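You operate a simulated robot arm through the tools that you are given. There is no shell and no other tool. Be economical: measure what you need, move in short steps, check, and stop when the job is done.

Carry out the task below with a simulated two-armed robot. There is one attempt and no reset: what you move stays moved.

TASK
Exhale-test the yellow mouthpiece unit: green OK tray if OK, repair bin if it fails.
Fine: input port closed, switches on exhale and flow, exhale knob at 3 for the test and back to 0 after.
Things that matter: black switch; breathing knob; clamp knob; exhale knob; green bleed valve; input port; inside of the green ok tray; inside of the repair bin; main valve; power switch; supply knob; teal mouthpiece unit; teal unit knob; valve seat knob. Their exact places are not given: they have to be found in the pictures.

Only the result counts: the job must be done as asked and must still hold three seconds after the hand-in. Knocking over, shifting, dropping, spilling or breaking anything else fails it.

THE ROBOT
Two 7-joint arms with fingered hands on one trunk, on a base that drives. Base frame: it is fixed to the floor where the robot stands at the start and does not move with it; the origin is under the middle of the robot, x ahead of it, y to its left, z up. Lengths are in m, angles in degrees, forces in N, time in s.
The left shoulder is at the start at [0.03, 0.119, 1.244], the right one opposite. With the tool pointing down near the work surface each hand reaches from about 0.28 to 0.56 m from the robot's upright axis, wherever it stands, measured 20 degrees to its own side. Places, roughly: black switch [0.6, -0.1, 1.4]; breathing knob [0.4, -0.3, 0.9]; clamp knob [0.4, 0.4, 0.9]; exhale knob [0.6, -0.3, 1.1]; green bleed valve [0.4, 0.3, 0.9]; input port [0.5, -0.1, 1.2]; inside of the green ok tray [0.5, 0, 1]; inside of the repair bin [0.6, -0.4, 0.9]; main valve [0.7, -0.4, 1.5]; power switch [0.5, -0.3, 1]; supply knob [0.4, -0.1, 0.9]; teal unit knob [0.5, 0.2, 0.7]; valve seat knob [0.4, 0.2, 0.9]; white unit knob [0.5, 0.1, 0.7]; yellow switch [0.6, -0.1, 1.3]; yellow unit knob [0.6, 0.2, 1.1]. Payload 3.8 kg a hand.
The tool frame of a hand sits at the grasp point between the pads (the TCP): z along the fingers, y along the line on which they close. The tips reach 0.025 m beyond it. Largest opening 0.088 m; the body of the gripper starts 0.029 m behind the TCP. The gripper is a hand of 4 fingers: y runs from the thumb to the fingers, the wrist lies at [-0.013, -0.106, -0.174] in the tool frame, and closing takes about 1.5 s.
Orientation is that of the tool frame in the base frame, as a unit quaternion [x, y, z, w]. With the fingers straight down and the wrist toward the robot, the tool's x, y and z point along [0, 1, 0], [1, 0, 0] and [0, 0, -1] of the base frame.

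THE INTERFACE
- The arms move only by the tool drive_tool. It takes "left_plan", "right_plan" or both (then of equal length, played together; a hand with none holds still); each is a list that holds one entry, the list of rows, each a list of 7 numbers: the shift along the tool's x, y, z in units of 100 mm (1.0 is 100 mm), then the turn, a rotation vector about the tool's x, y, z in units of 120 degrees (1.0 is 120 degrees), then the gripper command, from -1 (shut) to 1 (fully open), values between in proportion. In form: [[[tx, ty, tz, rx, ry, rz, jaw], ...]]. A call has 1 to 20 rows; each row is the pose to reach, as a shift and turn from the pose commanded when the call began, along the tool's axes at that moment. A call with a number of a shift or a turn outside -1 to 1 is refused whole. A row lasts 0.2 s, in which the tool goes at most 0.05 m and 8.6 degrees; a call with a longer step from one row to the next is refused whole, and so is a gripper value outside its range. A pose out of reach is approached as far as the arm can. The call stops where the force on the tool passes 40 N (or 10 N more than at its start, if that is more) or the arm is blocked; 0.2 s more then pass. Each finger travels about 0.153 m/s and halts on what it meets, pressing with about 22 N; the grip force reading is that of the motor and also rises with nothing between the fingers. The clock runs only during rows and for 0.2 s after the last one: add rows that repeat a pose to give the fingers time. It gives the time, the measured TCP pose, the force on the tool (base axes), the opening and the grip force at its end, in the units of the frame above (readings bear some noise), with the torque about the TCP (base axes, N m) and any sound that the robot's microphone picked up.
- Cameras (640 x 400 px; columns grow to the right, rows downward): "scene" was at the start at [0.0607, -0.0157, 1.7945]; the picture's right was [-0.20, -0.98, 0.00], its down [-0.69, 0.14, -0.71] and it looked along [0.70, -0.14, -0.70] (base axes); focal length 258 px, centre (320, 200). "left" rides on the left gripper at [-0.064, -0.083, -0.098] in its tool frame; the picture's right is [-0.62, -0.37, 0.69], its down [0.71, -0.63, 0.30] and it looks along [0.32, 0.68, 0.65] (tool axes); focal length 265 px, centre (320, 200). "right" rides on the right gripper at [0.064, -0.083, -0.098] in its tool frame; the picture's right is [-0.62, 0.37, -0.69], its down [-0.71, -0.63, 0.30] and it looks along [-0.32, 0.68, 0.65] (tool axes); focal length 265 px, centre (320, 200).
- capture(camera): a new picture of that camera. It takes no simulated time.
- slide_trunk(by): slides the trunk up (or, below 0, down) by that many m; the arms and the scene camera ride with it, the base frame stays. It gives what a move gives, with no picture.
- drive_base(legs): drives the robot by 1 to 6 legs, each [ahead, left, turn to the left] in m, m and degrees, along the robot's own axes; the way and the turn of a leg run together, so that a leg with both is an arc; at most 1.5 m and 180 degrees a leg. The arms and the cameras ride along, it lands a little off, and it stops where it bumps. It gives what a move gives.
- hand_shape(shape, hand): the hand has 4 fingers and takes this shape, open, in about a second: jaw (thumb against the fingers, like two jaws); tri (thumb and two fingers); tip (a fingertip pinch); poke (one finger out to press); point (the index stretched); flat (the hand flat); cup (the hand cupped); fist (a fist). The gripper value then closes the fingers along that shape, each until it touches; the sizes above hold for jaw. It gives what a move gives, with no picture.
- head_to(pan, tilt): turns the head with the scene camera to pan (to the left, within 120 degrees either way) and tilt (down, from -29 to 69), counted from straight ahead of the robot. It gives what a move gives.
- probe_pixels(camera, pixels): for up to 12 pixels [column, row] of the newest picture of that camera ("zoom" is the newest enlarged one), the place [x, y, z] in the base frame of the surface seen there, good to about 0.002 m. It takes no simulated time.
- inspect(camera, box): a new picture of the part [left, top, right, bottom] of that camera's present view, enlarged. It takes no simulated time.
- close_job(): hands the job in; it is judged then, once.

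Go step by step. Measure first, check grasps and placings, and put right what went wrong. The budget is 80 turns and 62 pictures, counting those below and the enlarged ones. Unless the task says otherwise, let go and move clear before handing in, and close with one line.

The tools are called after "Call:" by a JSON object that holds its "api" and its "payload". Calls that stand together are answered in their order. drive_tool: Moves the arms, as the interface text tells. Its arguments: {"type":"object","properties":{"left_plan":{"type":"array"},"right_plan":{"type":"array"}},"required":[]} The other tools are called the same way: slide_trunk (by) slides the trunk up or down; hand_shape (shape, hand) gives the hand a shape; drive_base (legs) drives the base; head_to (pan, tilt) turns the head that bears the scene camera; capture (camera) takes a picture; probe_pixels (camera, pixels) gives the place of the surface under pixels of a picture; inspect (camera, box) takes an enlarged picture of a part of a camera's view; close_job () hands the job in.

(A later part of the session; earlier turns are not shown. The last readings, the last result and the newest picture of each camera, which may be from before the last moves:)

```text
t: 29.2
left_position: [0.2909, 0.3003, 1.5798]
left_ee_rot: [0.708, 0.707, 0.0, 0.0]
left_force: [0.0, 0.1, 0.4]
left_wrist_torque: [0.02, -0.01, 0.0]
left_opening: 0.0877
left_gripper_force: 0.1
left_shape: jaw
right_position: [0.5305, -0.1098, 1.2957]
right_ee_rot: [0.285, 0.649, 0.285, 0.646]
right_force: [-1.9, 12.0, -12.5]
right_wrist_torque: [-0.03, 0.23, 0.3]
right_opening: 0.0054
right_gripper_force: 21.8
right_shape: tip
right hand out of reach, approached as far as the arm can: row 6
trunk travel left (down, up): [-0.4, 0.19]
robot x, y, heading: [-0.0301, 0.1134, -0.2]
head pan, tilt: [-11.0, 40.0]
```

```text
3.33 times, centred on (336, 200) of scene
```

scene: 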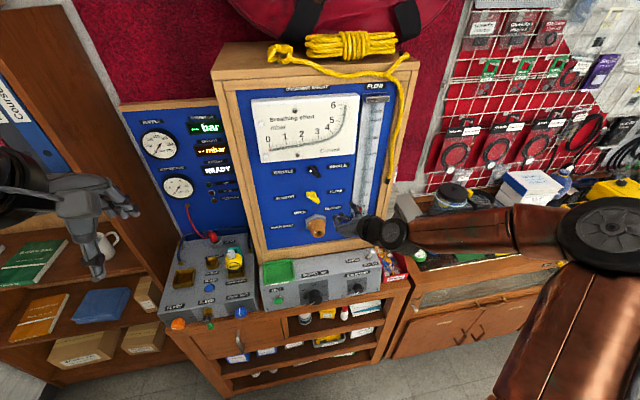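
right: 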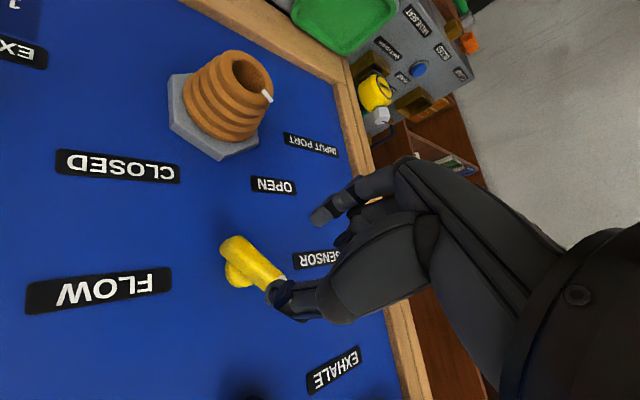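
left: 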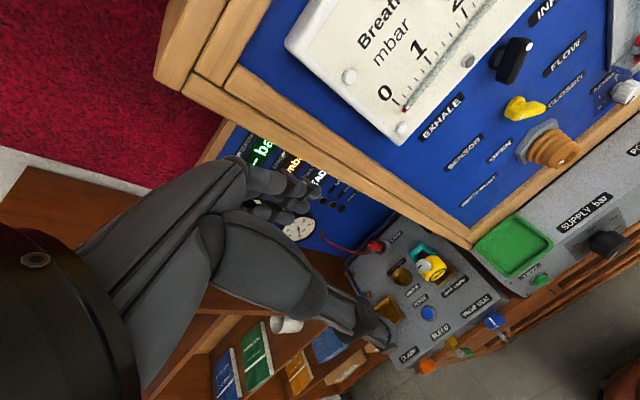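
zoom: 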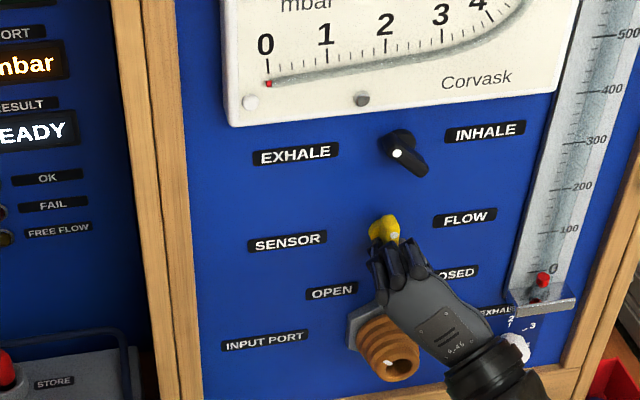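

The hand turned fully; release and back off to see, and capture for port measurements.

Call:
{"api": "drive_tool", "payload": {"right_plan": [[[0, 0, 0, 0, 0, 0, 0], [0, 0, -0.1, 0, 0, 0, 0], [0, 0, -0.4, 0, 0, 0, 0.5], [0, 0, -0.8, 0, 0, 0, 1], [-0.4, 0, -0.8, 0, 0, 0, 1]]]}}

Call:
{"api": "inspect", "payload": {"camera": "scene", "box": [276, 160, 372, 250]}}

```text
t: 30.4
left_position: [0.29, 0.2976, 1.5798]
left_ee_rot: [0.707, 0.707, 0.001, 0.0]
left_force: [-0.2, 0.0, -0.2]
left_wrist_torque: [0.0, 0.01, 0.03]
left_opening: 0.0878
left_gripper_force: 0.0
left_shape: jaw
right_position: [0.4485, -0.1408, 1.3229]
right_ee_rot: [0.286, 0.647, 0.285, 0.647]
right_force: [-0.9, -0.2, -0.1]
right_wrist_torque: [0.04, -0.01, 0.01]
right_opening: 0.0879
right_gripper_force: 0.1
right_shape: tip
trunk travel left (down, up): [-0.4, 0.19]
robot x, y, heading: [-0.0265, 0.1069, -0.2]
head pan, tilt: [-11.0, 40.0]
```

```text
4.44 times, centred on (324, 205) of scene
```

zoom: 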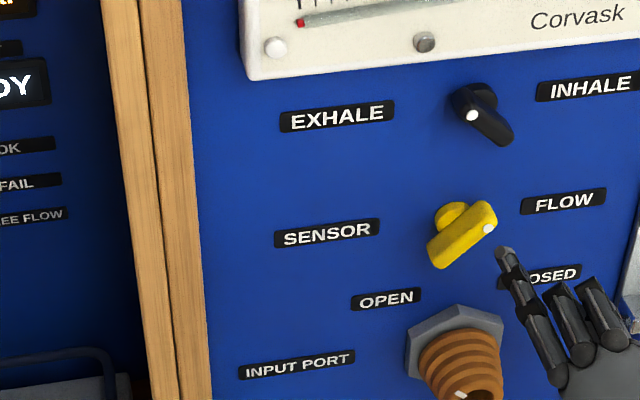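

Yellow now points at FLOW (zoom 488,229). Measure the port precisely.

Call:
{"api": "inspect", "payload": {"camera": "scene", "box": [296, 210, 376, 260]}}

Call:
{"api": "probe_pixels", "payload": {"camera": "zoom", "pixels": [[170, 180], [230, 205], [110, 200], [200, 125], [150, 140], [176, 228], [224, 240], [60, 240], [110, 300]]}}

```text
8.00 times, centred on (336, 235) of scene
```

zoom: 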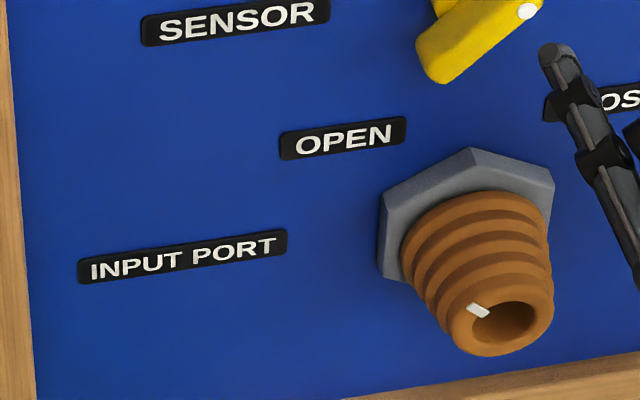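

```text
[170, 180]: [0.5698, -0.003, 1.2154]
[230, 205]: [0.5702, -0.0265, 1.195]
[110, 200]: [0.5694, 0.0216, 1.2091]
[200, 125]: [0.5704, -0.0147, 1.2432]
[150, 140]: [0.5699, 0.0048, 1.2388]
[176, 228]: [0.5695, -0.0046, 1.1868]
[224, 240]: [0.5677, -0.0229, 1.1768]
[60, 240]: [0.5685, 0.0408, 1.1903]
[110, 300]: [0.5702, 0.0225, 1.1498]
```

Call:
{"api": "probe_pixels", "payload": {"camera": "zoom", "pixels": [[458, 325], [545, 318], [505, 350], [500, 296], [478, 311], [405, 230], [545, 230], [475, 200], [480, 160], [400, 280], [548, 290], [560, 385]]}}

```text
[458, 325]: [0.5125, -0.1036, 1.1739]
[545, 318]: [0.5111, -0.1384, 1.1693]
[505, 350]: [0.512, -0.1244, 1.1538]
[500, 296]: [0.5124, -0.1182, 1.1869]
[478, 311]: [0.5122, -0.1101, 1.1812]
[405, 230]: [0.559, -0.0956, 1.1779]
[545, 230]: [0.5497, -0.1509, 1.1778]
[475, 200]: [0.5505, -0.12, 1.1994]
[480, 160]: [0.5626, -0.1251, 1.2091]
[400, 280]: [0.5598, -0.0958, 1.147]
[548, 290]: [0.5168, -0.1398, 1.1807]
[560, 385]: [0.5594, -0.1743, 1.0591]
```

Port face centre ≈(-0.121,1.170), mark at OPEN (135°), so it needs a 90° clockwise turn. Move and roll the hand in front of it.

Call:
{"api": "drive_tool", "payload": {"right_plan": [[[0.07, -0.05, 0, 0, 0, -0.066, 0.6], [0.14, -0.1, 0, 0, 0, -0.132, 0.6], [0.21, -0.15, 0, 0, 0, -0.198, 0.6], [0.28, -0.2, 0, 0, 0, -0.264, 0.6], [0.35, -0.25, 0, 0, 0, -0.33, 0.6], [0.42, -0.3, 0, 0, 0, -0.396, 0.6], [0.49, -0.35, 0, 0, 0, -0.462, 0.6], [0.56, -0.4, 0, 0, 0, -0.528, 0.6], [0.63, -0.45, 0, 0, 0, -0.594, 0.6], [0.7, -0.5, 0, 0, 0, -0.66, 0.6], [0.77, -0.55, 0, 0, 0, -0.726, 0.6], [0.82, -0.6, 0, 0, 0, -0.77, 0.6], [0.82, -0.6, 0, 0, 0, -0.77, 0.6]]]}}

Call:
{"api": "drive_tool", "payload": {"right_plan": [[[0.2, 0.2, 0, 0, 0, 0, 0.6], [0.375, 0.375, 0, 0, 0, 0, 0.6], [0.375, 0.375, 0, 0, 0, 0, 0.6]]]}}

Call:
{"api": "capture", "payload": {"camera": "right"}}

```text
t: 33.2
left_position: [0.2904, 0.2981, 1.5799]
left_ee_rot: [0.707, 0.707, 0.0, 0.0]
left_force: [0.8, -0.3, -0.3]
left_wrist_torque: [0.03, 0.01, 0.03]
left_opening: 0.0876
left_gripper_force: 0.1
left_shape: jaw
right_position: [0.4505, -0.1225, 1.2228]
right_ee_rot: [-0.27, 0.654, -0.271, 0.653]
right_force: [1.2, 0.1, 0.6]
right_wrist_torque: [0.02, 0.0, -0.03]
right_opening: 0.0706
right_gripper_force: 0.1
right_shape: tip
trunk travel left (down, up): [-0.4, 0.19]
robot x, y, heading: [-0.0286, 0.1063, 0.0]
head pan, tilt: [-11.0, 40.0]
```

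```text
t: 34.0
left_position: [0.2904, 0.2977, 1.581]
left_ee_rot: [0.708, 0.707, 0.0, -0.001]
left_force: [-0.6, 0.6, 0.7]
left_wrist_torque: [-0.03, 0.01, -0.01]
left_opening: 0.0877
left_gripper_force: 0.1
left_shape: jaw
right_position: [0.4484, -0.1207, 1.1669]
right_ee_rot: [-0.27, 0.655, -0.271, 0.652]
right_force: [0.6, 0.1, 0.9]
right_wrist_torque: [0.0, 0.0, -0.02]
right_opening: 0.0705
right_gripper_force: 0.0
right_shape: tip
trunk travel left (down, up): [-0.4, 0.19]
robot x, y, heading: [-0.0302, 0.1108, 0.1]
head pan, tilt: [-11.0, 40.0]
```

```text
28 pictures are left
```

right: 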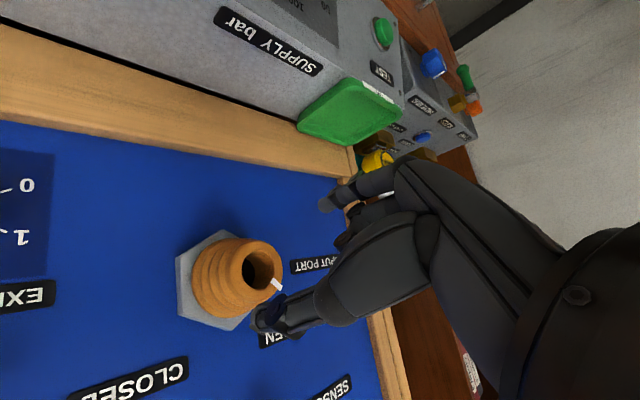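

Call:
{"api": "drive_tool", "payload": {"right_plan": [[[-0.02, -0.02, 0.2, 0, 0, 0, 0.6], [-0.02, -0.02, 0.4, 0, 0, 0, 0.6], [-0.02, -0.02, 0.62, 0, 0, 0, 0.6], [-0.02, -0.02, 0.62, 0, 0, 0, 0], [-0.02, -0.02, 0.62, 0, 0, 0, -0.6], [-0.02, -0.02, 0.62, 0, 0, 0, -1], [-0.02, -0.02, 0.62, 0, 0, 0, -1]]]}}

Call:
{"api": "drive_tool", "payload": {"right_plan": [[[0, 0, 0, 0, 0, 0.068, -1], [0, 0, 0, 0, 0, 0.136, -1], [0, 0, 0, 0, 0, 0.204, -1], [0, 0, 0, 0, 0, 0.272, -1], [0, 0, 0, 0, 0, 0.34, -1], [0, 0, 0, 0, 0, 0.408, -1], [0, 0, 0, 0, 0, 0.476, -1], [0, 0, 0, 0, 0, 0.544, -1], [0, 0, 0, 0, 0, 0.612, -1], [0, 0, 0, 0, 0, 0.68, -1], [0, 0, 0, 0, 0, 0.748, -1], [0, 0, 0, 0, 0, 0.77, -1]]]}}

Call:
{"api": "inspect", "payload": {"camera": "scene", "box": [256, 160, 416, 280]}}

```text
t: 35.6
left_position: [0.2907, 0.2971, 1.5804]
left_ee_rot: [0.707, 0.707, 0.001, 0.0]
left_force: [-0.4, -0.1, -1.3]
left_wrist_torque: [0.0, 0.0, 0.0]
left_opening: 0.0876
left_gripper_force: 0.1
left_shape: jaw
right_position: [0.5078, -0.1219, 1.1738]
right_ee_rot: [-0.27, 0.654, -0.27, 0.653]
right_force: [0.0, 1.5, 2.1]
right_wrist_torque: [0.03, -0.03, 0.04]
right_opening: 0.0428
right_gripper_force: 22.0
right_shape: tip
trunk travel left (down, up): [-0.4, 0.19]
robot x, y, heading: [-0.0268, 0.1062, -0.1]
head pan, tilt: [-11.0, 40.0]
```

```text
t: 38.2
left_position: [0.2886, 0.2978, 1.5802]
left_ee_rot: [0.708, 0.706, -0.001, 0.0]
left_force: [-0.7, 0.7, 0.5]
left_wrist_torque: [0.02, 0.01, 0.02]
left_opening: 0.0878
left_gripper_force: 0.0
left_shape: jaw
right_position: [0.5101, -0.1246, 1.1739]
right_ee_rot: [0.286, 0.647, 0.286, 0.647]
right_force: [-6.6, -1.6, 3.1]
right_wrist_torque: [-0.04, -0.07, 0.03]
right_opening: 0.043
right_gripper_force: 21.5
right_shape: tip
right hand out of reach, approached as far as the arm can: row 3, 4
trunk travel left (down, up): [-0.4, 0.19]
robot x, y, heading: [-0.0284, 0.111, 0.0]
head pan, tilt: [-11.0, 40.0]
```

```text
3.33 times, centred on (336, 220) of scene
```

zoom: 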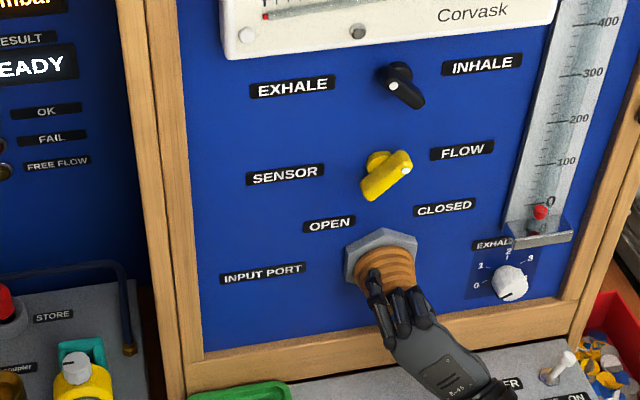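

Release and back away, then shift the base right so the exhale knob has the same arm geometry.

Call:
{"api": "drive_tool", "payload": {"right_plan": [[[0, 0, 0, 0, 0, 0, 0.6], [0, 0, 0, 0, 0, 0, 0.6], [0, 0, -0.4, 0, 0, 0, 0.6], [0, 0, -0.7, 0, 0, 0, 0.6], [0, 0, -0.7, 0, 0, 0, 0.6]]]}}

Call:
{"api": "drive_base", "payload": {"legs": [[0, -0.15, 0]]}}

Call:
{"api": "inspect", "payload": {"camera": "scene", "box": [220, 150, 380, 270]}}

```text
t: 39.4
left_position: [0.2902, 0.2972, 1.5804]
left_ee_rot: [0.708, 0.706, 0.0, 0.0]
left_force: [0.6, 0.4, -0.4]
left_wrist_torque: [0.02, 0.03, -0.01]
left_opening: 0.0878
left_gripper_force: 0.0
left_shape: jaw
right_position: [0.4428, -0.125, 1.1714]
right_ee_rot: [0.285, 0.648, 0.284, 0.647]
right_force: [0.4, -0.3, 0.8]
right_wrist_torque: [0.04, 0.0, 0.01]
right_opening: 0.0704
right_gripper_force: 0.1
right_shape: tip
trunk travel left (down, up): [-0.4, 0.19]
robot x, y, heading: [-0.0292, 0.1126, -0.1]
head pan, tilt: [-11.0, 40.0]
```

```text
t: 40.8
left_position: [0.2902, 0.1502, 1.5799]
left_ee_rot: [0.708, 0.706, 0.0, 0.0]
left_force: [0.2, 1.1, -0.9]
left_wrist_torque: [0.0, -0.02, 0.02]
left_opening: 0.0879
left_gripper_force: 0.1
left_shape: jaw
right_position: [0.4417, -0.2723, 1.1714]
right_ee_rot: [0.285, 0.648, 0.285, 0.647]
right_force: [-1.4, 0.3, 0.1]
right_wrist_torque: [0.01, 0.02, 0.01]
right_opening: 0.0702
right_gripper_force: 0.2
right_shape: tip
trunk travel left (down, up): [-0.4, 0.19]
robot x, y, heading: [-0.03, -0.0368, -0.0]
head pan, tilt: [-11.0, 40.0]
```

```text
3.33 times, centred on (300, 210) of scene
```

zoom: 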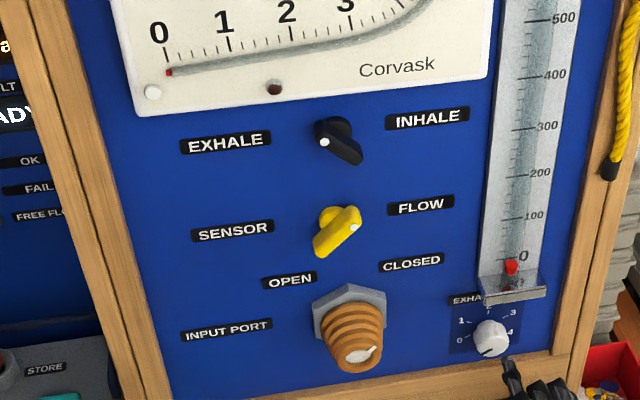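

Port mark now points to CLOSED (zoom 370,352). Measure the exhale knob and the tube bracket above it.

Call:
{"api": "probe_pixels", "payload": {"camera": "zoom", "pixels": [[515, 298], [545, 292], [485, 297], [515, 285], [490, 350], [490, 322], [477, 340], [508, 338], [488, 303]]}}

Call:
{"api": "inspect", "payload": {"camera": "scene", "box": [325, 225, 373, 255]}}

```text
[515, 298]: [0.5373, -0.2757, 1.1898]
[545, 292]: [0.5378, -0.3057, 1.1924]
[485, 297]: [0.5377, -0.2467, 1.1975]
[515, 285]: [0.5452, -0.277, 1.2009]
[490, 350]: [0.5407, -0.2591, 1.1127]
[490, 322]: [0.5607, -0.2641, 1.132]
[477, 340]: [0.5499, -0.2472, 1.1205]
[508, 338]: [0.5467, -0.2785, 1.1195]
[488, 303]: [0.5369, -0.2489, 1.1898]
```

```text
13.33 times, centred on (349, 240) of scene
```

zoom: 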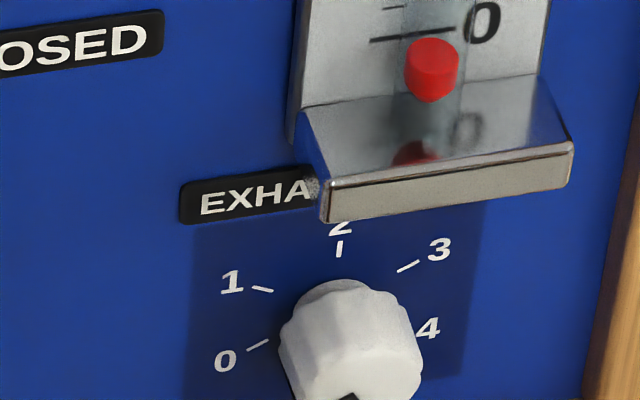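

The bracket (z≥1.19) is clear of the knob (centre ≈(-0.263,1.115)). Roll and place the hand in front of the knob.

Call:
{"api": "drive_tool", "payload": {"right_plan": [[[0.04, -0.03, 0, 0, 0, -0.066, 0.1], [0.08, -0.06, 0, 0, 0, -0.132, 0.1], [0.12, -0.09, 0, 0, 0, -0.198, 0.1], [0.16, -0.12, 0, 0, 0, -0.264, 0.1], [0.2, -0.15, 0, 0, 0, -0.33, 0.1], [0.24, -0.18, 0, 0, 0, -0.396, 0.1], [0.28, -0.21, 0, 0, 0, -0.462, 0.1], [0.32, -0.24, 0, 0, 0, -0.528, 0.1], [0.36, -0.27, 0, 0, 0, -0.594, 0.1], [0.4, -0.3, 0, 0, 0, -0.66, 0.1], [0.44, -0.33, 0.1, 0, 0, -0.726, 0.1], [0.45, -0.348, 0.2, 0, 0, -0.77, 0.1], [0.45, -0.348, 0.3, 0, 0, -0.78, 0.1]]]}}

Call:
{"api": "capture", "payload": {"camera": "right"}}

```text
t: 43.6
left_position: [0.2903, 0.149, 1.5801]
left_ee_rot: [0.708, 0.706, 0.0, 0.0]
left_force: [0.3, -0.2, 0.4]
left_wrist_torque: [-0.05, 0.0, 0.02]
left_opening: 0.0879
left_gripper_force: 0.1
left_shape: jaw
right_position: [0.4767, -0.2707, 1.1173]
right_ee_rot: [-0.275, 0.652, -0.275, 0.651]
right_force: [-0.5, 0.5, 1.0]
right_wrist_torque: [0.01, -0.01, 0.04]
right_opening: 0.0489
right_gripper_force: 0.1
right_shape: tip
right hand out of reach, approached as far as the arm can: row 12, 13
trunk travel left (down, up): [-0.4, 0.19]
robot x, y, heading: [-0.0291, -0.0355, -0.3]
head pan, tilt: [-11.0, 40.0]
```

```text
24 pictures are left
```

right: 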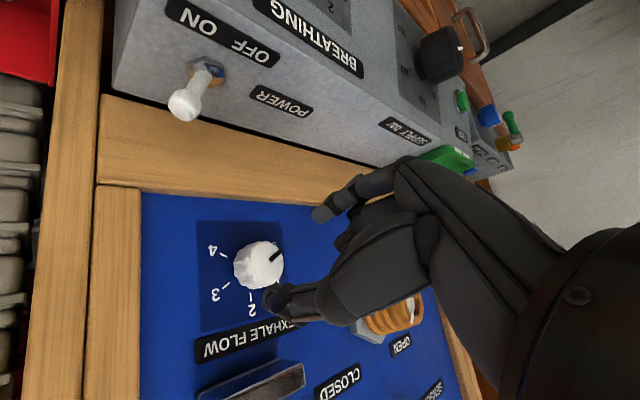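

Alignment is short by 8 mm at the left limit; shift the base left a little.

Call:
{"api": "drive_base", "payload": {"legs": [[0, 0.05, 0]]}}

```text
t: 44.5
left_position: [0.2923, 0.1983, 1.5806]
left_ee_rot: [0.709, 0.705, 0.001, 0.0]
left_force: [0.2, -0.3, -0.4]
left_wrist_torque: [-0.02, 0.03, 0.01]
left_opening: 0.088
left_gripper_force: 0.1
left_shape: jaw
right_position: [0.4765, -0.221, 1.1175]
right_ee_rot: [-0.274, 0.653, -0.274, 0.651]
right_force: [-0.4, -0.5, -0.7]
right_wrist_torque: [0.0, -0.01, 0.01]
right_opening: 0.049
right_gripper_force: 0.0
right_shape: tip
trunk travel left (down, up): [-0.4, 0.19]
robot x, y, heading: [-0.0312, 0.0128, -0.4]
head pan, tilt: [-11.0, 40.0]
```

Call:
{"api": "drive_tool", "payload": {"right_plan": [[[0.15, -0.14, 0, 0, 0, 0, 0.1], [0.314, -0.28, 0, 0, 0, 0, 0.1], [0.314, -0.28, 0.2, 0, 0, 0, 0.1], [0.314, -0.28, 0.4, 0, 0, 0, 0.1], [0.314, -0.28, 0.575, 0, 0, 0, 0.1], [0.314, -0.28, 0.575, 0, 0, 0, -0.5], [0.314, -0.28, 0.575, 0, 0, 0, -1], [0.314, -0.28, 0.575, 0, 0, 0, -1]]]}}

Call:
{"api": "capture", "payload": {"camera": "right"}}

```text
t: 46.3
left_position: [0.2916, 0.1988, 1.5797]
left_ee_rot: [0.709, 0.705, 0.0, 0.0]
left_force: [-0.1, 0.2, -0.1]
left_wrist_torque: [0.01, 0.03, 0.0]
left_opening: 0.0876
left_gripper_force: 0.1
left_shape: jaw
right_position: [0.5338, -0.2633, 1.1136]
right_ee_rot: [-0.274, 0.652, -0.275, 0.651]
right_force: [0.8, -2.4, 0.7]
right_wrist_torque: [0.01, 0.0, -0.05]
right_opening: 0.0272
right_gripper_force: 22.1
right_shape: tip
trunk travel left (down, up): [-0.4, 0.19]
robot x, y, heading: [-0.0333, 0.01, -0.5]
head pan, tilt: [-11.0, 40.0]
```

```text
23 pictures are left
```

right: 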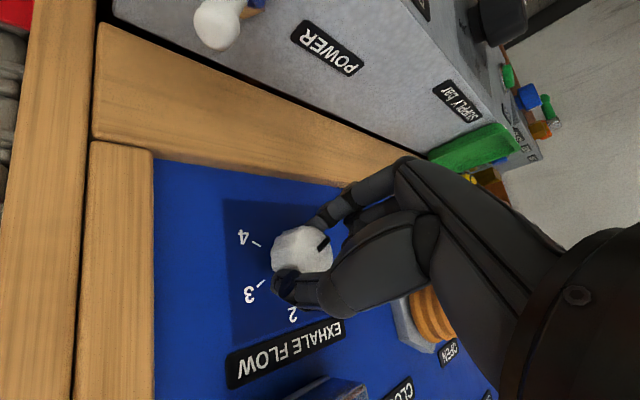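

Knob is gripped (27 mm). Turn clockwise 93°.

Call:
{"api": "drive_tool", "payload": {"right_plan": [[[0, 0, 0, 0, 0, 0.065, -1], [0, 0, 0, 0, 0, 0.13, -1], [0, 0, 0, 0, 0, 0.195, -1], [0, 0, 0, 0, 0, 0.26, -1], [0, 0, 0, 0, 0, 0.325, -1], [0, 0, 0, 0, 0, 0.39, -1], [0, 0, 0, 0, 0, 0.455, -1], [0, 0, 0, 0, 0, 0.52, -1], [0, 0, 0, 0, 0, 0.585, -1], [0, 0, 0, 0, 0, 0.65, -1], [0, 0, 0, 0, 0, 0.715, -1], [0, 0, 0, 0, 0, 0.77, -1], [0, 0, 0, 0, 0, 0.77, 0.1], [0, 0, 0, 0, 0, 0.77, 0.1], [0, 0, -0.3, 0, 0, 0.77, 0.1], [0, 0, -0.55, 0, 0, 0.77, 0.1]]]}}

Call:
{"api": "capture", "payload": {"camera": "right"}}

Call:
{"api": "inspect", "payload": {"camera": "scene", "box": [100, 70, 420, 270]}}

```text
t: 49.7
left_position: [0.2901, 0.1988, 1.5807]
left_ee_rot: [0.709, 0.705, 0.0, 0.0]
left_force: [-0.5, 0.3, -0.2]
left_wrist_torque: [0.02, -0.01, 0.0]
left_opening: 0.0875
left_gripper_force: 0.1
left_shape: jaw
right_position: [0.4756, -0.267, 1.137]
right_ee_rot: [0.28, 0.651, 0.28, 0.647]
right_force: [0.4, 0.7, -1.1]
right_wrist_torque: [0.0, -0.02, 0.01]
right_opening: 0.048
right_gripper_force: 0.2
right_shape: tip
right hand out of reach, approached as far as the arm can: row 10, 11, 12, 13, 14, 15, 16
trunk travel left (down, up): [-0.4, 0.19]
robot x, y, heading: [-0.0284, 0.0099, -0.2]
head pan, tilt: [-11.0, 40.0]
```

```text
22 pictures are left
```

right: 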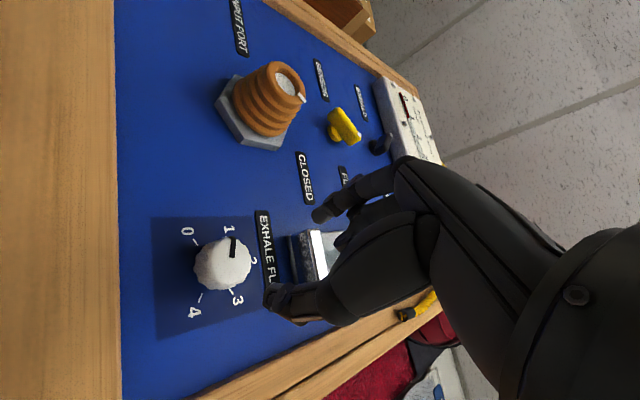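

```text
2.00 times, centred on (260, 170) of scene
```

zoom: 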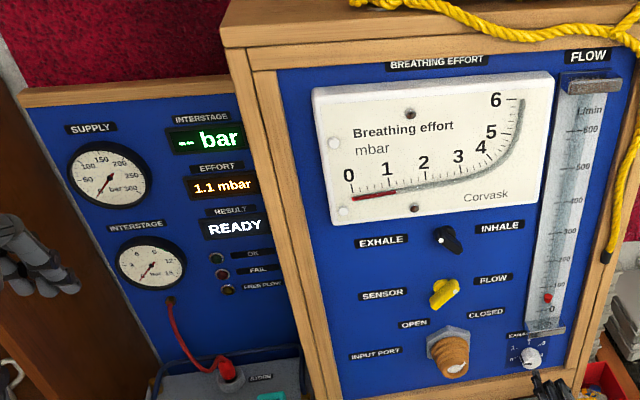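

Effort now reads 1.1 mbar with the knob at about 1.4, so the rig works. Re-grip and turn on toward 3.

Call:
{"api": "drive_tool", "payload": {"right_plan": [[[0.02, -0.01, 0, 0, 0, -0.066, 0.1], [0.04, -0.03, 0, 0, 0, -0.132, 0.1], [0.06, -0.04, 0, 0, 0, -0.198, 0.1], [0.08, -0.06, 0, 0, 0, -0.264, 0.1], [0.1, -0.08, 0, 0, 0, -0.33, 0.1], [0.12, -0.1, 0, 0, 0, -0.396, 0.1], [0.14, -0.12, 0, 0, 0, -0.462, 0.1], [0.16, -0.13, 0, 0, 0, -0.528, 0.1], [0.18, -0.137, 0, 0, 0, -0.594, 0.1], [0.18, -0.137, 0, 0, 0, -0.66, 0.1], [0.18, -0.137, 0, 0, 0, -0.726, 0.1], [0.18, -0.137, 0, 0, 0, -0.77, 0.1], [0.18, -0.137, 0.3, 0, 0, -0.77, 0.1], [0.18, -0.137, 0.58, 0, 0, -0.77, 0.1], [0.18, -0.137, 0.58, 0, 0, -0.77, 0.1], [0.18, -0.137, 0.58, 0, 0, -0.77, -0.5], [0.18, -0.137, 0.58, 0, 0, -0.77, -1], [0.18, -0.137, 0.58, 0, 0, -0.77, -1]]]}}

Call:
{"api": "drive_tool", "payload": {"right_plan": [[[0, 0, 0, 0, 0, 0.065, -1], [0, 0, 0, 0, 0, 0.13, -1], [0, 0, 0, 0, 0, 0.195, -1], [0, 0, 0, 0, 0, 0.26, -1], [0, 0, 0, 0, 0, 0.325, -1], [0, 0, 0, 0, 0, 0.39, -1], [0, 0, 0, 0, 0, 0.455, -1], [0, 0, 0, 0, 0, 0.52, -1], [0, 0, 0, 0, 0, 0.56, -1], [0, 0, 0, 0, 0, 0.56, 0.1], [0, 0, 0, 0, 0, 0.56, 0.1], [0, 0, -0.3, 0, 0, 0.56, 0.1], [0, 0, -0.55, 0, 0, 0.56, 0.1]]]}}

Call:
{"api": "inspect", "payload": {"camera": "right", "box": [120, 190, 320, 360]}}

```text
t: 53.5
left_position: [0.2908, 0.1984, 1.5814]
left_ee_rot: [0.709, 0.705, -0.001, -0.001]
left_force: [0.2, -0.2, 0.5]
left_wrist_torque: [0.01, -0.03, 0.0]
left_opening: 0.0876
left_gripper_force: 0.0
left_shape: jaw
right_position: [0.5351, -0.2645, 1.1089]
right_ee_rot: [-0.275, 0.652, -0.275, 0.651]
right_force: [2.0, -4.9, 2.2]
right_wrist_torque: [0.06, -0.04, -0.16]
right_opening: 0.0257
right_gripper_force: 22.1
right_shape: tip
right hand out of reach, approached as far as the arm can: row 11
trunk travel left (down, up): [-0.4, 0.19]
robot x, y, heading: [-0.0306, 0.0135, -0.2]
head pan, tilt: [-11.0, 40.0]
```

```text
t: 56.3
left_position: [0.2902, 0.1999, 1.5805]
left_ee_rot: [0.709, 0.705, 0.0, 0.0]
left_force: [0.0, 0.1, -0.6]
left_wrist_torque: [0.01, -0.04, 0.01]
left_opening: 0.0877
left_gripper_force: 0.0
left_shape: jaw
right_position: [0.4769, -0.2641, 1.1103]
right_ee_rot: [0.132, 0.695, 0.131, 0.695]
right_force: [-0.3, 0.3, -0.4]
right_wrist_torque: [0.0, 0.0, 0.03]
right_opening: 0.0479
right_gripper_force: 0.1
right_shape: tip
right hand out of reach, approached as far as the arm can: row 2
trunk travel left (down, up): [-0.4, 0.19]
robot x, y, heading: [-0.026, 0.0153, 0.0]
head pan, tilt: [-11.0, 40.0]
```

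```text
2.35 times, centred on (220, 275) of right
```

zoom: 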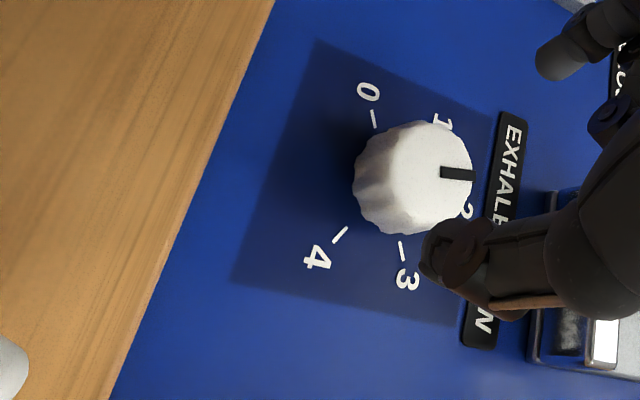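

The mark (zoom 456,173) now seems near 2. I check the gauge and display.

Call:
{"api": "inspect", "payload": {"camera": "scene", "box": [100, 70, 420, 270]}}

```text
2.00 times, centred on (260, 170) of scene
```

zoom: 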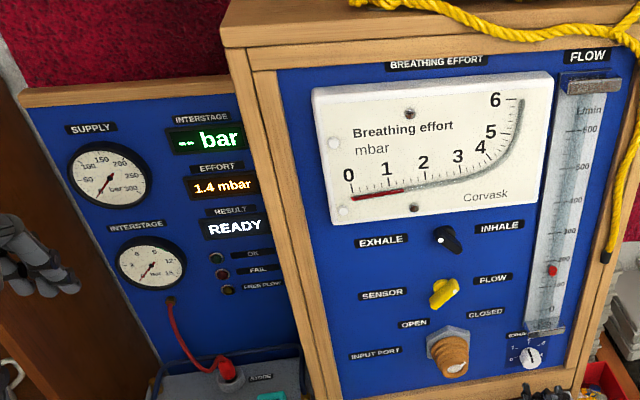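

Effort 1.4 mbar, flow ~150, knob ≈1.9. One more re-grip and turn.

Call:
{"api": "drive_tool", "payload": {"right_plan": [[[-0.04, 0.026, 0, 0, 0, -0.066, 0.1], [-0.04, 0.026, 0, 0, 0, -0.132, 0.1], [-0.04, 0.026, 0, 0, 0, -0.198, 0.1], [-0.04, 0.026, 0, 0, 0, -0.264, 0.1], [-0.04, 0.026, 0, 0, 0, -0.33, 0.1], [-0.04, 0.026, 0, 0, 0, -0.396, 0.1], [-0.04, 0.026, 0, 0, 0, -0.462, 0.1], [-0.04, 0.026, 0, 0, 0, -0.528, 0.1], [-0.04, 0.026, 0, 0, 0, -0.555, 0.1], [-0.04, 0.026, 0.3, 0, 0, -0.555, 0.1], [-0.04, 0.026, 0.6, 0, 0, -0.555, 0.1], [-0.04, 0.026, 0.6, 0, 0, -0.555, 0.1], [-0.04, 0.026, 0.6, 0, 0, -0.555, -0.5], [-0.04, 0.026, 0.6, 0, 0, -0.555, -1], [-0.04, 0.026, 0.6, 0, 0, -0.555, -1], [-0.04, 0.026, 0.6, 0, 0, -0.555, -1]]]}}

Call:
{"api": "drive_tool", "payload": {"right_plan": [[[0, 0, 0, 0, 0, 0.065, -1], [0, 0, 0, 0, 0, 0.13, -1], [0, 0, 0, 0, 0, 0.195, -1], [0, 0, 0, 0, 0, 0.26, -1], [0, 0, 0, 0, 0, 0.325, -1], [0, 0, 0, 0, 0, 0.39, -1], [0, 0, 0, 0, 0, 0.455, -1], [0, 0, 0, 0, 0, 0.52, -1], [0, 0, 0, 0, 0, 0.56, -1], [0, 0, 0, 0, 0, 0.56, 0.1], [0, 0, 0, 0, 0, 0.56, 0.1], [0, 0, -0.3, 0, 0, 0.56, 0.1], [0, 0, -0.55, 0, 0, 0.56, 0.1]]]}}

Call:
{"api": "inspect", "payload": {"camera": "scene", "box": [180, 120, 420, 270]}}

Call:
{"api": "inspect", "payload": {"camera": "right", "box": [120, 190, 320, 360]}}

```text
t: 59.7
left_position: [0.2893, 0.2001, 1.5798]
left_ee_rot: [0.709, 0.705, 0.0, 0.0]
left_force: [0.1, 0.5, 0.0]
left_wrist_torque: [-0.04, -0.03, -0.03]
left_opening: 0.0878
left_gripper_force: 0.0
left_shape: jaw
right_position: [0.5388, -0.2632, 1.1165]
right_ee_rot: [-0.271, 0.653, -0.271, 0.653]
right_force: [1.5, 0.0, 0.7]
right_wrist_torque: [0.0, 0.0, 0.01]
right_opening: 0.0265
right_gripper_force: 22.6
right_shape: tip
right hand out of reach, approached as far as the arm can: row 7
trunk travel left (down, up): [-0.4, 0.19]
robot x, y, heading: [-0.034, 0.0097, -0.3]
head pan, tilt: [-11.0, 40.0]
```

```text
t: 62.5
left_position: [0.2897, 0.2, 1.5807]
left_ee_rot: [0.709, 0.705, 0.0, 0.0]
left_force: [-0.3, -0.6, 0.0]
left_wrist_torque: [0.01, -0.01, -0.03]
left_opening: 0.0877
left_gripper_force: 0.2
left_shape: jaw
right_position: [0.4808, -0.2627, 1.116]
right_ee_rot: [0.135, 0.695, 0.135, 0.693]
right_force: [-0.3, -0.1, -0.5]
right_wrist_torque: [0.0, -0.01, 0.02]
right_opening: 0.0479
right_gripper_force: 0.1
right_shape: tip
right hand out of reach, approached as far as the arm can: row 2
trunk travel left (down, up): [-0.4, 0.19]
robot x, y, heading: [-0.0253, 0.0122, -0.2]
head pan, tilt: [-11.0, 40.0]
```

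```text
2.67 times, centred on (300, 195) of scene
```

zoom: 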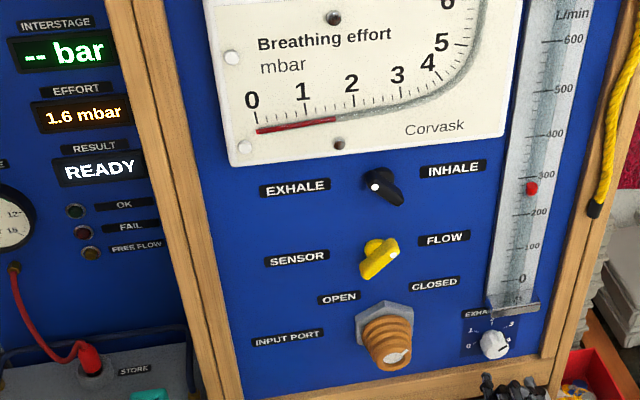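

```text
2.35 times, centred on (220, 275) of right
```

zoom: 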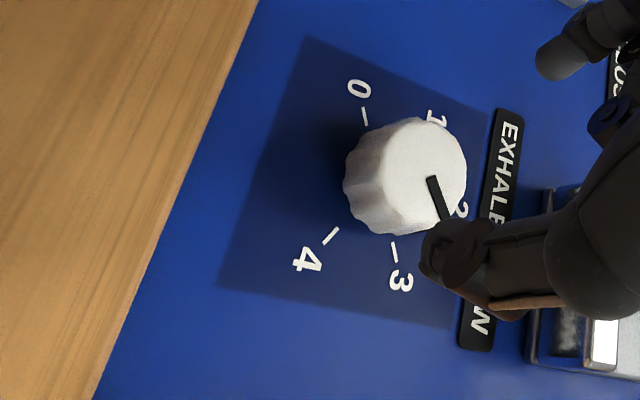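

Mark is close to 3 (zoom 440,198). Probe mark ends and ticks for the exact angle.

Call:
{"api": "probe_pixels", "payload": {"camera": "zoom", "pixels": [[432, 179], [438, 197], [445, 216], [365, 115], [395, 252], [331, 235], [412, 170]]}}

```text
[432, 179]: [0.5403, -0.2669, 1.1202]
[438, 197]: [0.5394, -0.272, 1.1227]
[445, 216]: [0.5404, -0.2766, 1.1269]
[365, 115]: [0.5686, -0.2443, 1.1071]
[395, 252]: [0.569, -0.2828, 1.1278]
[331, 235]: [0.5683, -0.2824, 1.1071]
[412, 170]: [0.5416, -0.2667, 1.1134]
```

Mark is at ~35° vs tick 3 at ~29.5°; I nudge it 5.5° clockwise.

Call:
{"api": "drive_tool", "payload": {"right_plan": [[[0, 0, 0.3, 0, 0, 0, 0.1], [0, 0, 0.58, 0, 0, 0, 0.1], [0, 0, 0.58, 0, 0, 0, 0.1], [0, 0, 0.58, 0, 0, 0, -0.5], [0, 0, 0.58, 0, 0, 0, -1], [0, 0, 0.58, 0, 0, 0, -1], [0, 0, 0.58, 0, 0, 0, -1], [0, 0, 0.58, 0, 0, 0.046, -1], [0, 0, 0.58, 0, 0, 0.046, -1], [0, 0, 0.58, 0, 0, 0.046, 0.1], [0, 0, 0.58, 0, 0, 0.046, 0.1], [0, 0, 0.3, 0, 0, 0.046, 0.1], [0, 0, 0, 0, 0, 0.046, 0.1], [0, 0, -0.3, 0, 0, 0.046, 0.1]]]}}

Call:
{"api": "inspect", "payload": {"camera": "right", "box": [120, 170, 320, 340]}}

Call:
{"api": "head_to", "payload": {"pan": 5, "tilt": 45}}

Call:
{"api": "capture", "payload": {"camera": "scene"}}

```text
t: 65.5
left_position: [0.2898, 0.199, 1.58]
left_ee_rot: [0.709, 0.705, 0.0, 0.0]
left_force: [0.2, 0.7, 0.1]
left_wrist_torque: [0.01, 0.01, 0.03]
left_opening: 0.0876
left_gripper_force: 0.1
left_shape: jaw
right_position: [0.4503, -0.2625, 1.115]
right_ee_rot: [0.168, 0.687, 0.168, 0.687]
right_force: [-0.6, -0.3, -0.1]
right_wrist_torque: [-0.01, -0.01, 0.04]
right_opening: 0.0479
right_gripper_force: 0.0
right_shape: tip
right hand out of reach, approached as far as the arm can: row 8, 9, 10, 11
trunk travel left (down, up): [-0.4, 0.19]
robot x, y, heading: [-0.0281, 0.0116, -0.4]
head pan, tilt: [-11.0, 40.0]
```

```text
2.35 times, centred on (220, 255) of right
```

zoom: 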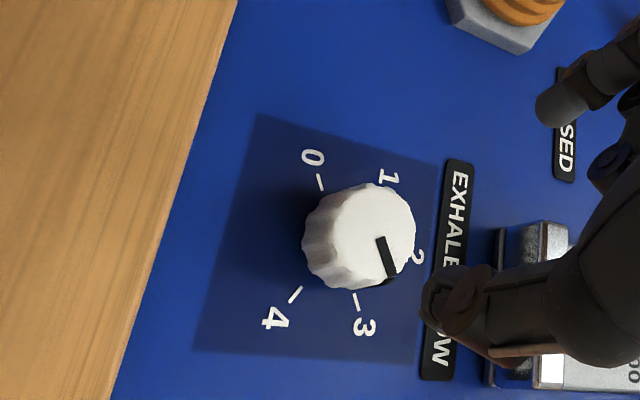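

```text
t: 66.3
left_position: [0.2911, 0.1995, 1.581]
left_ee_rot: [0.709, 0.705, 0.0, 0.0]
left_force: [0.7, 0.4, 0.8]
left_wrist_torque: [-0.02, -0.01, -0.01]
left_opening: 0.0877
left_gripper_force: 0.1
left_shape: jaw
right_position: [0.4518, -0.2639, 1.1134]
right_ee_rot: [0.169, 0.688, 0.169, 0.685]
right_force: [-0.5, -0.4, 0.1]
right_wrist_torque: [-0.02, -0.01, 0.01]
right_opening: 0.0482
right_gripper_force: 0.0
right_shape: tip
trunk travel left (down, up): [-0.4, 0.19]
robot x, y, heading: [-0.0315, 0.0148, -0.6]
head pan, tilt: [5.0, 45.0]
```

```text
15 pictures are left
```

scene: 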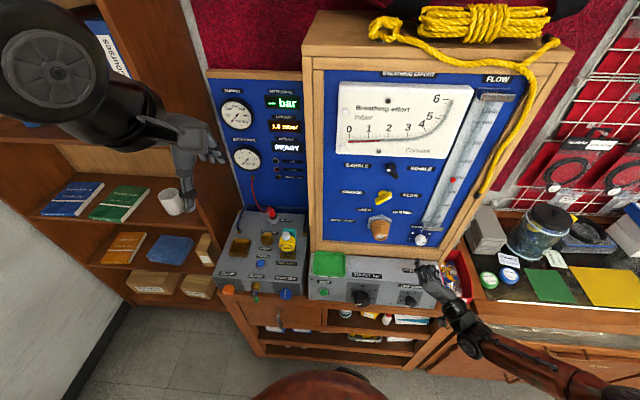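

The mark lines up with 3 now. Read the display and gauge.

Call:
{"api": "inspect", "payload": {"camera": "scene", "box": [205, 70, 525, 270]}}

Call:
{"api": "probe_pixels", "payload": {"camera": "scene", "pixels": [[321, 292], [323, 291], [331, 264], [288, 238], [288, 243], [283, 232], [320, 262], [345, 275], [293, 250]]}}

```text
2.00 times, centred on (365, 170) of scene
```

zoom: 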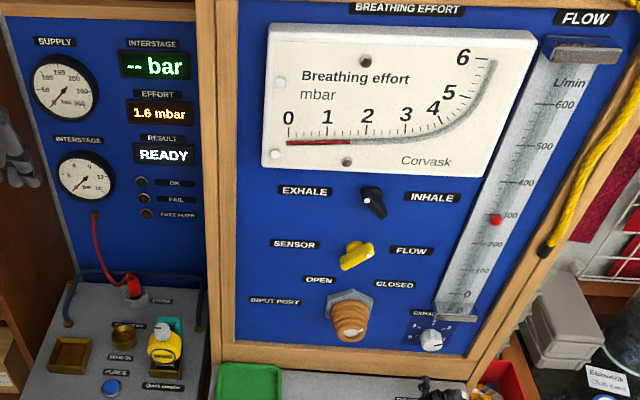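

```text
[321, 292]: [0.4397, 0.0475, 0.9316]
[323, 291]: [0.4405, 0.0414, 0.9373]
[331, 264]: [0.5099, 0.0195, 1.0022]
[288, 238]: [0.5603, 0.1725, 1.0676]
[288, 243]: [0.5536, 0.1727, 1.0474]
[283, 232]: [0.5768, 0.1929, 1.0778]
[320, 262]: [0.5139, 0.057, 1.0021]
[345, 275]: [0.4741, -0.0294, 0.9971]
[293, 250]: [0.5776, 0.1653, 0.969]
```

Effort is 1.6 mbar at ~300 L/min and RESULT still says READY, so the TEST button (scene 322,291) likely gives the verdict. Check the shelf position before shifting, and retract the right hand.

Call:
{"api": "probe_pixels", "payload": {"camera": "scene", "pixels": [[170, 200], [60, 210], [200, 255], [150, 285], [30, 180], [213, 150], [228, 290], [254, 290], [285, 296], [330, 300], [313, 292], [360, 298]]}}

Call:
{"api": "drive_tool", "payload": {"right_plan": [[[0, 0, -0.3, 0, 0, 0, -0.5], [0, 0, -0.6, 0, 0, 0, -1], [0, 0, -0.85, 0, 0, 0, -1]]]}}

```text
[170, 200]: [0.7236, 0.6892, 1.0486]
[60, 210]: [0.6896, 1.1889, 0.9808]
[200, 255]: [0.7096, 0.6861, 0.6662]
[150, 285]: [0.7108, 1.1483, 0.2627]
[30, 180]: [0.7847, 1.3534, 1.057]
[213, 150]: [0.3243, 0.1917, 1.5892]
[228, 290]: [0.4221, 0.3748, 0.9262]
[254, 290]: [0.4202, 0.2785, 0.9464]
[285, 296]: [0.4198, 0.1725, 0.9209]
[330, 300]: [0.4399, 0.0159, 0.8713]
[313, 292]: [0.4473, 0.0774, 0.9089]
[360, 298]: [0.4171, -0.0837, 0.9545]
```

```text
t: 67.1
left_position: [0.2899, 0.1993, 1.581]
left_ee_rot: [0.709, 0.705, 0.001, 0.0]
left_force: [-0.4, -0.4, 0.6]
left_wrist_torque: [0.0, 0.0, -0.01]
left_opening: 0.0879
left_gripper_force: 0.0
left_shape: jaw
right_position: [0.3676, -0.2621, 1.1154]
right_ee_rot: [0.17, 0.687, 0.168, 0.687]
right_force: [-0.4, -0.3, -0.4]
right_wrist_torque: [0.01, -0.03, 0.0]
right_opening: 0.0
right_gripper_force: 22.0
right_shape: tip
trunk travel left (down, up): [-0.4, 0.19]
robot x, y, heading: [-0.0272, 0.0159, -0.4]
head pan, tilt: [5.0, 45.0]
```

The shelf is well clear. Drive left 0.31 m and lower the trunk to reach the TEST button with the pinched fingertips.

Call:
{"api": "drive_base", "payload": {"legs": [[0, 0.31, 0]]}}

Call:
{"api": "slide_trunk", "payload": {"by": -0.18}}

Call:
{"api": "capture", "payload": {"camera": "right"}}

Call:
{"api": "probe_pixels", "payload": {"camera": "right", "pixels": [[200, 200], [300, 280], [280, 310], [220, 260]]}}

```text
t: 69.2
left_position: [0.2889, 0.504, 1.5805]
left_ee_rot: [0.706, 0.708, -0.001, 0.0]
left_force: [0.5, 0.6, 0.7]
left_wrist_torque: [0.02, 0.0, 0.01]
left_opening: 0.0875
left_gripper_force: 0.1
left_shape: jaw
right_position: [0.3717, 0.0439, 1.1145]
right_ee_rot: [0.165, 0.688, 0.172, 0.685]
right_force: [0.1, -0.5, -0.9]
right_wrist_torque: [-0.01, 0.02, 0.0]
right_opening: 0.0002
right_gripper_force: 21.7
right_shape: tip
trunk travel left (down, up): [-0.4, 0.19]
robot x, y, heading: [-0.0308, 0.3146, 0.2]
head pan, tilt: [5.0, 45.0]
```

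```text
t: 71.2
left_position: [0.2888, 0.5051, 1.3992]
left_ee_rot: [0.706, 0.708, 0.0, 0.0]
left_force: [-0.5, -0.5, 0.5]
left_wrist_torque: [0.03, 0.0, 0.01]
left_opening: 0.0879
left_gripper_force: 0.1
left_shape: jaw
right_position: [0.3707, 0.0431, 0.935]
right_ee_rot: [0.166, 0.688, 0.172, 0.685]
right_force: [0.4, 0.0, 0.2]
right_wrist_torque: [0.01, -0.02, 0.01]
right_opening: 0.0
right_gripper_force: 22.2
right_shape: tip
trunk travel left (down, up): [-0.22, 0.37]
robot x, y, heading: [-0.0311, 0.3181, 0.1]
head pan, tilt: [5.0, 45.0]
```

```text
13 pictures are left
```

right: 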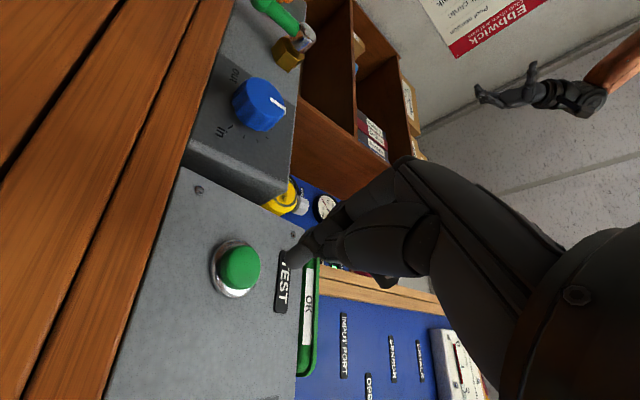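

```text
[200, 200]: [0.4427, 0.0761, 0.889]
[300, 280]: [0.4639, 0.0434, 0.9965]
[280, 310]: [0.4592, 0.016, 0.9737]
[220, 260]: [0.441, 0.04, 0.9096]
```

Call:
{"api": "probe_pixels", "payload": {"camera": "right", "pixels": [[240, 266], [225, 282], [255, 262], [235, 240], [238, 290]]}}

```text
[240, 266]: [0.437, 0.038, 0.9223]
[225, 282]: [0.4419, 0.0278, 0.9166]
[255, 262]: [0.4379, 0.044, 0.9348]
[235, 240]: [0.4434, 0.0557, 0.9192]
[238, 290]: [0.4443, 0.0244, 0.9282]
```

Button centre ≈(0.437,0.040,0.926). Press it gently and back off.

Call:
{"api": "drive_tool", "payload": {"right_plan": [[[0.066, -0.068, 0.2, 0, 0, 0, -1], [0.066, -0.068, 0.35, 0, 0, 0, -1], [0.066, -0.068, 0.42, 0, 0, 0, -1], [0.066, -0.068, 0.46, 0, 0, 0, -1], [0.066, -0.068, 0.49, 0, 0, 0, -1], [0.066, -0.068, 0.52, 0, 0, 0, -1], [0.066, -0.068, 0.54, 0, 0, 0, -1], [0.066, -0.068, 0.3, 0, 0, 0, -1], [0.066, -0.068, 0.1, 0, 0, 0, -1], [0.066, -0.068, 0.1, 0, 0, 0, -1]]]}}

Call:
{"api": "inspect", "payload": {"camera": "scene", "box": [280, 40, 640, 240]}}

```text
t: 73.3
left_position: [0.2898, 0.5045, 1.401]
left_ee_rot: [0.706, 0.708, 0.0, 0.0]
left_force: [0.5, -0.2, 0.1]
left_wrist_torque: [0.02, 0.02, -0.01]
left_opening: 0.0877
left_gripper_force: 0.0
left_shape: jaw
right_position: [0.3819, 0.0401, 0.9266]
right_ee_rot: [0.166, 0.688, 0.171, 0.686]
right_force: [0.1, -0.3, -0.2]
right_wrist_torque: [-0.02, 0.0, 0.01]
right_opening: 0.0
right_gripper_force: 22.1
right_shape: tip
trunk travel left (down, up): [-0.22, 0.37]
robot x, y, heading: [-0.029, 0.3153, 0.5]
head pan, tilt: [5.0, 45.0]
heard: click
```

```text
1.78 times, centred on (460, 140) of scene
```

zoom: 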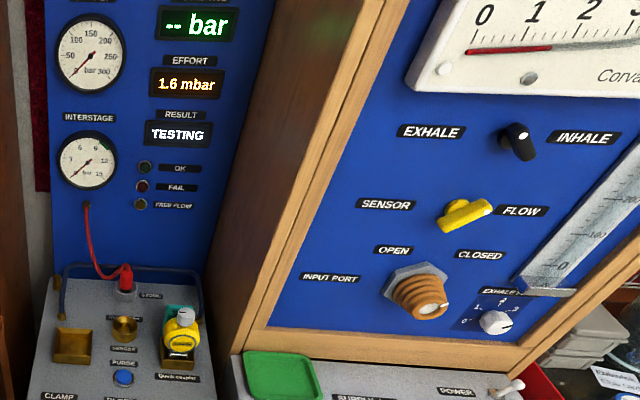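

Click heard and RESULT shows TESTING. I wait some time (idle rows, retracting the hand) and read the verdict.

Call:
{"api": "drive_tool", "payload": {"right_plan": [[[0, 0, -0.1, 0, 0, 0, -1], [0, 0, -0.1, 0, 0, 0, -1], [0, 0, -0.1, 0, 0, 0, -1], [0, 0, -0.1, 0, 0, 0, -1], [0, 0, -0.1, 0, 0, 0, -1], [0, 0, -0.1, 0, 0, 0, -1], [0, 0, -0.1, 0, 0, 0, -1], [0, 0, -0.1, 0, 0, 0, -1], [0, 0, -0.1, 0, 0, 0, -1], [0, 0, -0.1, 0, 0, 0, -1], [0, 0, -0.1, 0, 0, 0, -1], [0, 0, -0.1, 0, 0, 0, -1], [0, 0, -0.1, 0, 0, 0, -1], [0, 0, -0.1, 0, 0, 0, -1], [0, 0, -0.1, 0, 0, 0, -1], [0, 0, -0.1, 0, 0, 0, -1], [0, 0, -0.1, 0, 0, 0, -1], [0, 0, -0.1, 0, 0, 0, -1], [0, 0, -0.1, 0, 0, 0, -1], [0, 0, -0.1, 0, 0, 0, -1]]]}}

Call:
{"api": "inspect", "payload": {"camera": "scene", "box": [290, 40, 450, 270]}}

```text
t: 77.5
left_position: [0.2884, 0.5045, 1.4007]
left_ee_rot: [0.706, 0.708, 0.0, 0.0]
left_force: [0.5, -0.2, -0.6]
left_wrist_torque: [0.0, -0.03, 0.02]
left_opening: 0.0881
left_gripper_force: 0.0
left_shape: jaw
right_position: [0.3712, 0.0416, 0.9258]
right_ee_rot: [0.166, 0.688, 0.171, 0.686]
right_force: [0.4, 0.1, 0.2]
right_wrist_torque: [-0.01, -0.03, 0.02]
right_opening: 0.0
right_gripper_force: 21.9
right_shape: tip
trunk travel left (down, up): [-0.22, 0.37]
robot x, y, heading: [-0.0276, 0.3204, 0.4]
head pan, tilt: [5.0, 45.0]
```

```text
1.74 times, centred on (370, 155) of scene
```

zoom: 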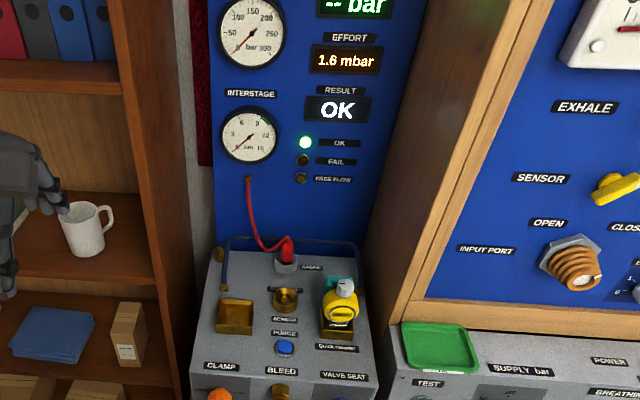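

Verdict: OK (display and green lamp). Now return to the exhale knob to set it back to 0.

Call:
{"api": "slide_trunk", "payload": {"by": 0.189}}

Call:
{"api": "drive_base", "payload": {"legs": [[0, -0.305, 0]]}}

```text
t: 79.6
left_position: [0.2892, 0.5038, 1.5889]
left_ee_rot: [0.706, 0.709, 0.0, 0.0]
left_force: [-0.2, -0.1, 0.2]
left_wrist_torque: [0.02, 0.01, 0.0]
left_opening: 0.0879
left_gripper_force: 0.0
left_shape: jaw
right_position: [0.3725, 0.0406, 1.1153]
right_ee_rot: [0.166, 0.688, 0.171, 0.685]
right_force: [0.3, -0.2, 1.1]
right_wrist_torque: [0.01, 0.01, -0.02]
right_opening: 0.0
right_gripper_force: 22.4
right_shape: tip
trunk travel left (down, up): [-0.409, 0.181]
robot x, y, heading: [-0.0327, 0.3117, 0.1]
head pan, tilt: [5.0, 45.0]
```

```text
t: 81.7
left_position: [0.2905, 0.1967, 1.59]
left_ee_rot: [0.707, 0.707, 0.0, 0.001]
left_force: [0.0, -0.2, -0.4]
left_wrist_torque: [-0.01, 0.01, 0.0]
left_opening: 0.0876
left_gripper_force: 0.1
left_shape: jaw
right_position: [0.3707, -0.2675, 1.115]
right_ee_rot: [0.167, 0.688, 0.17, 0.686]
right_force: [0.5, 0.5, 0.8]
right_wrist_torque: [0.02, 0.01, 0.02]
right_opening: 0.0001
right_gripper_force: 22.1
right_shape: tip
trunk travel left (down, up): [-0.409, 0.181]
robot x, y, heading: [-0.0268, 0.0104, 0.1]
head pan, tilt: [5.0, 45.0]
```

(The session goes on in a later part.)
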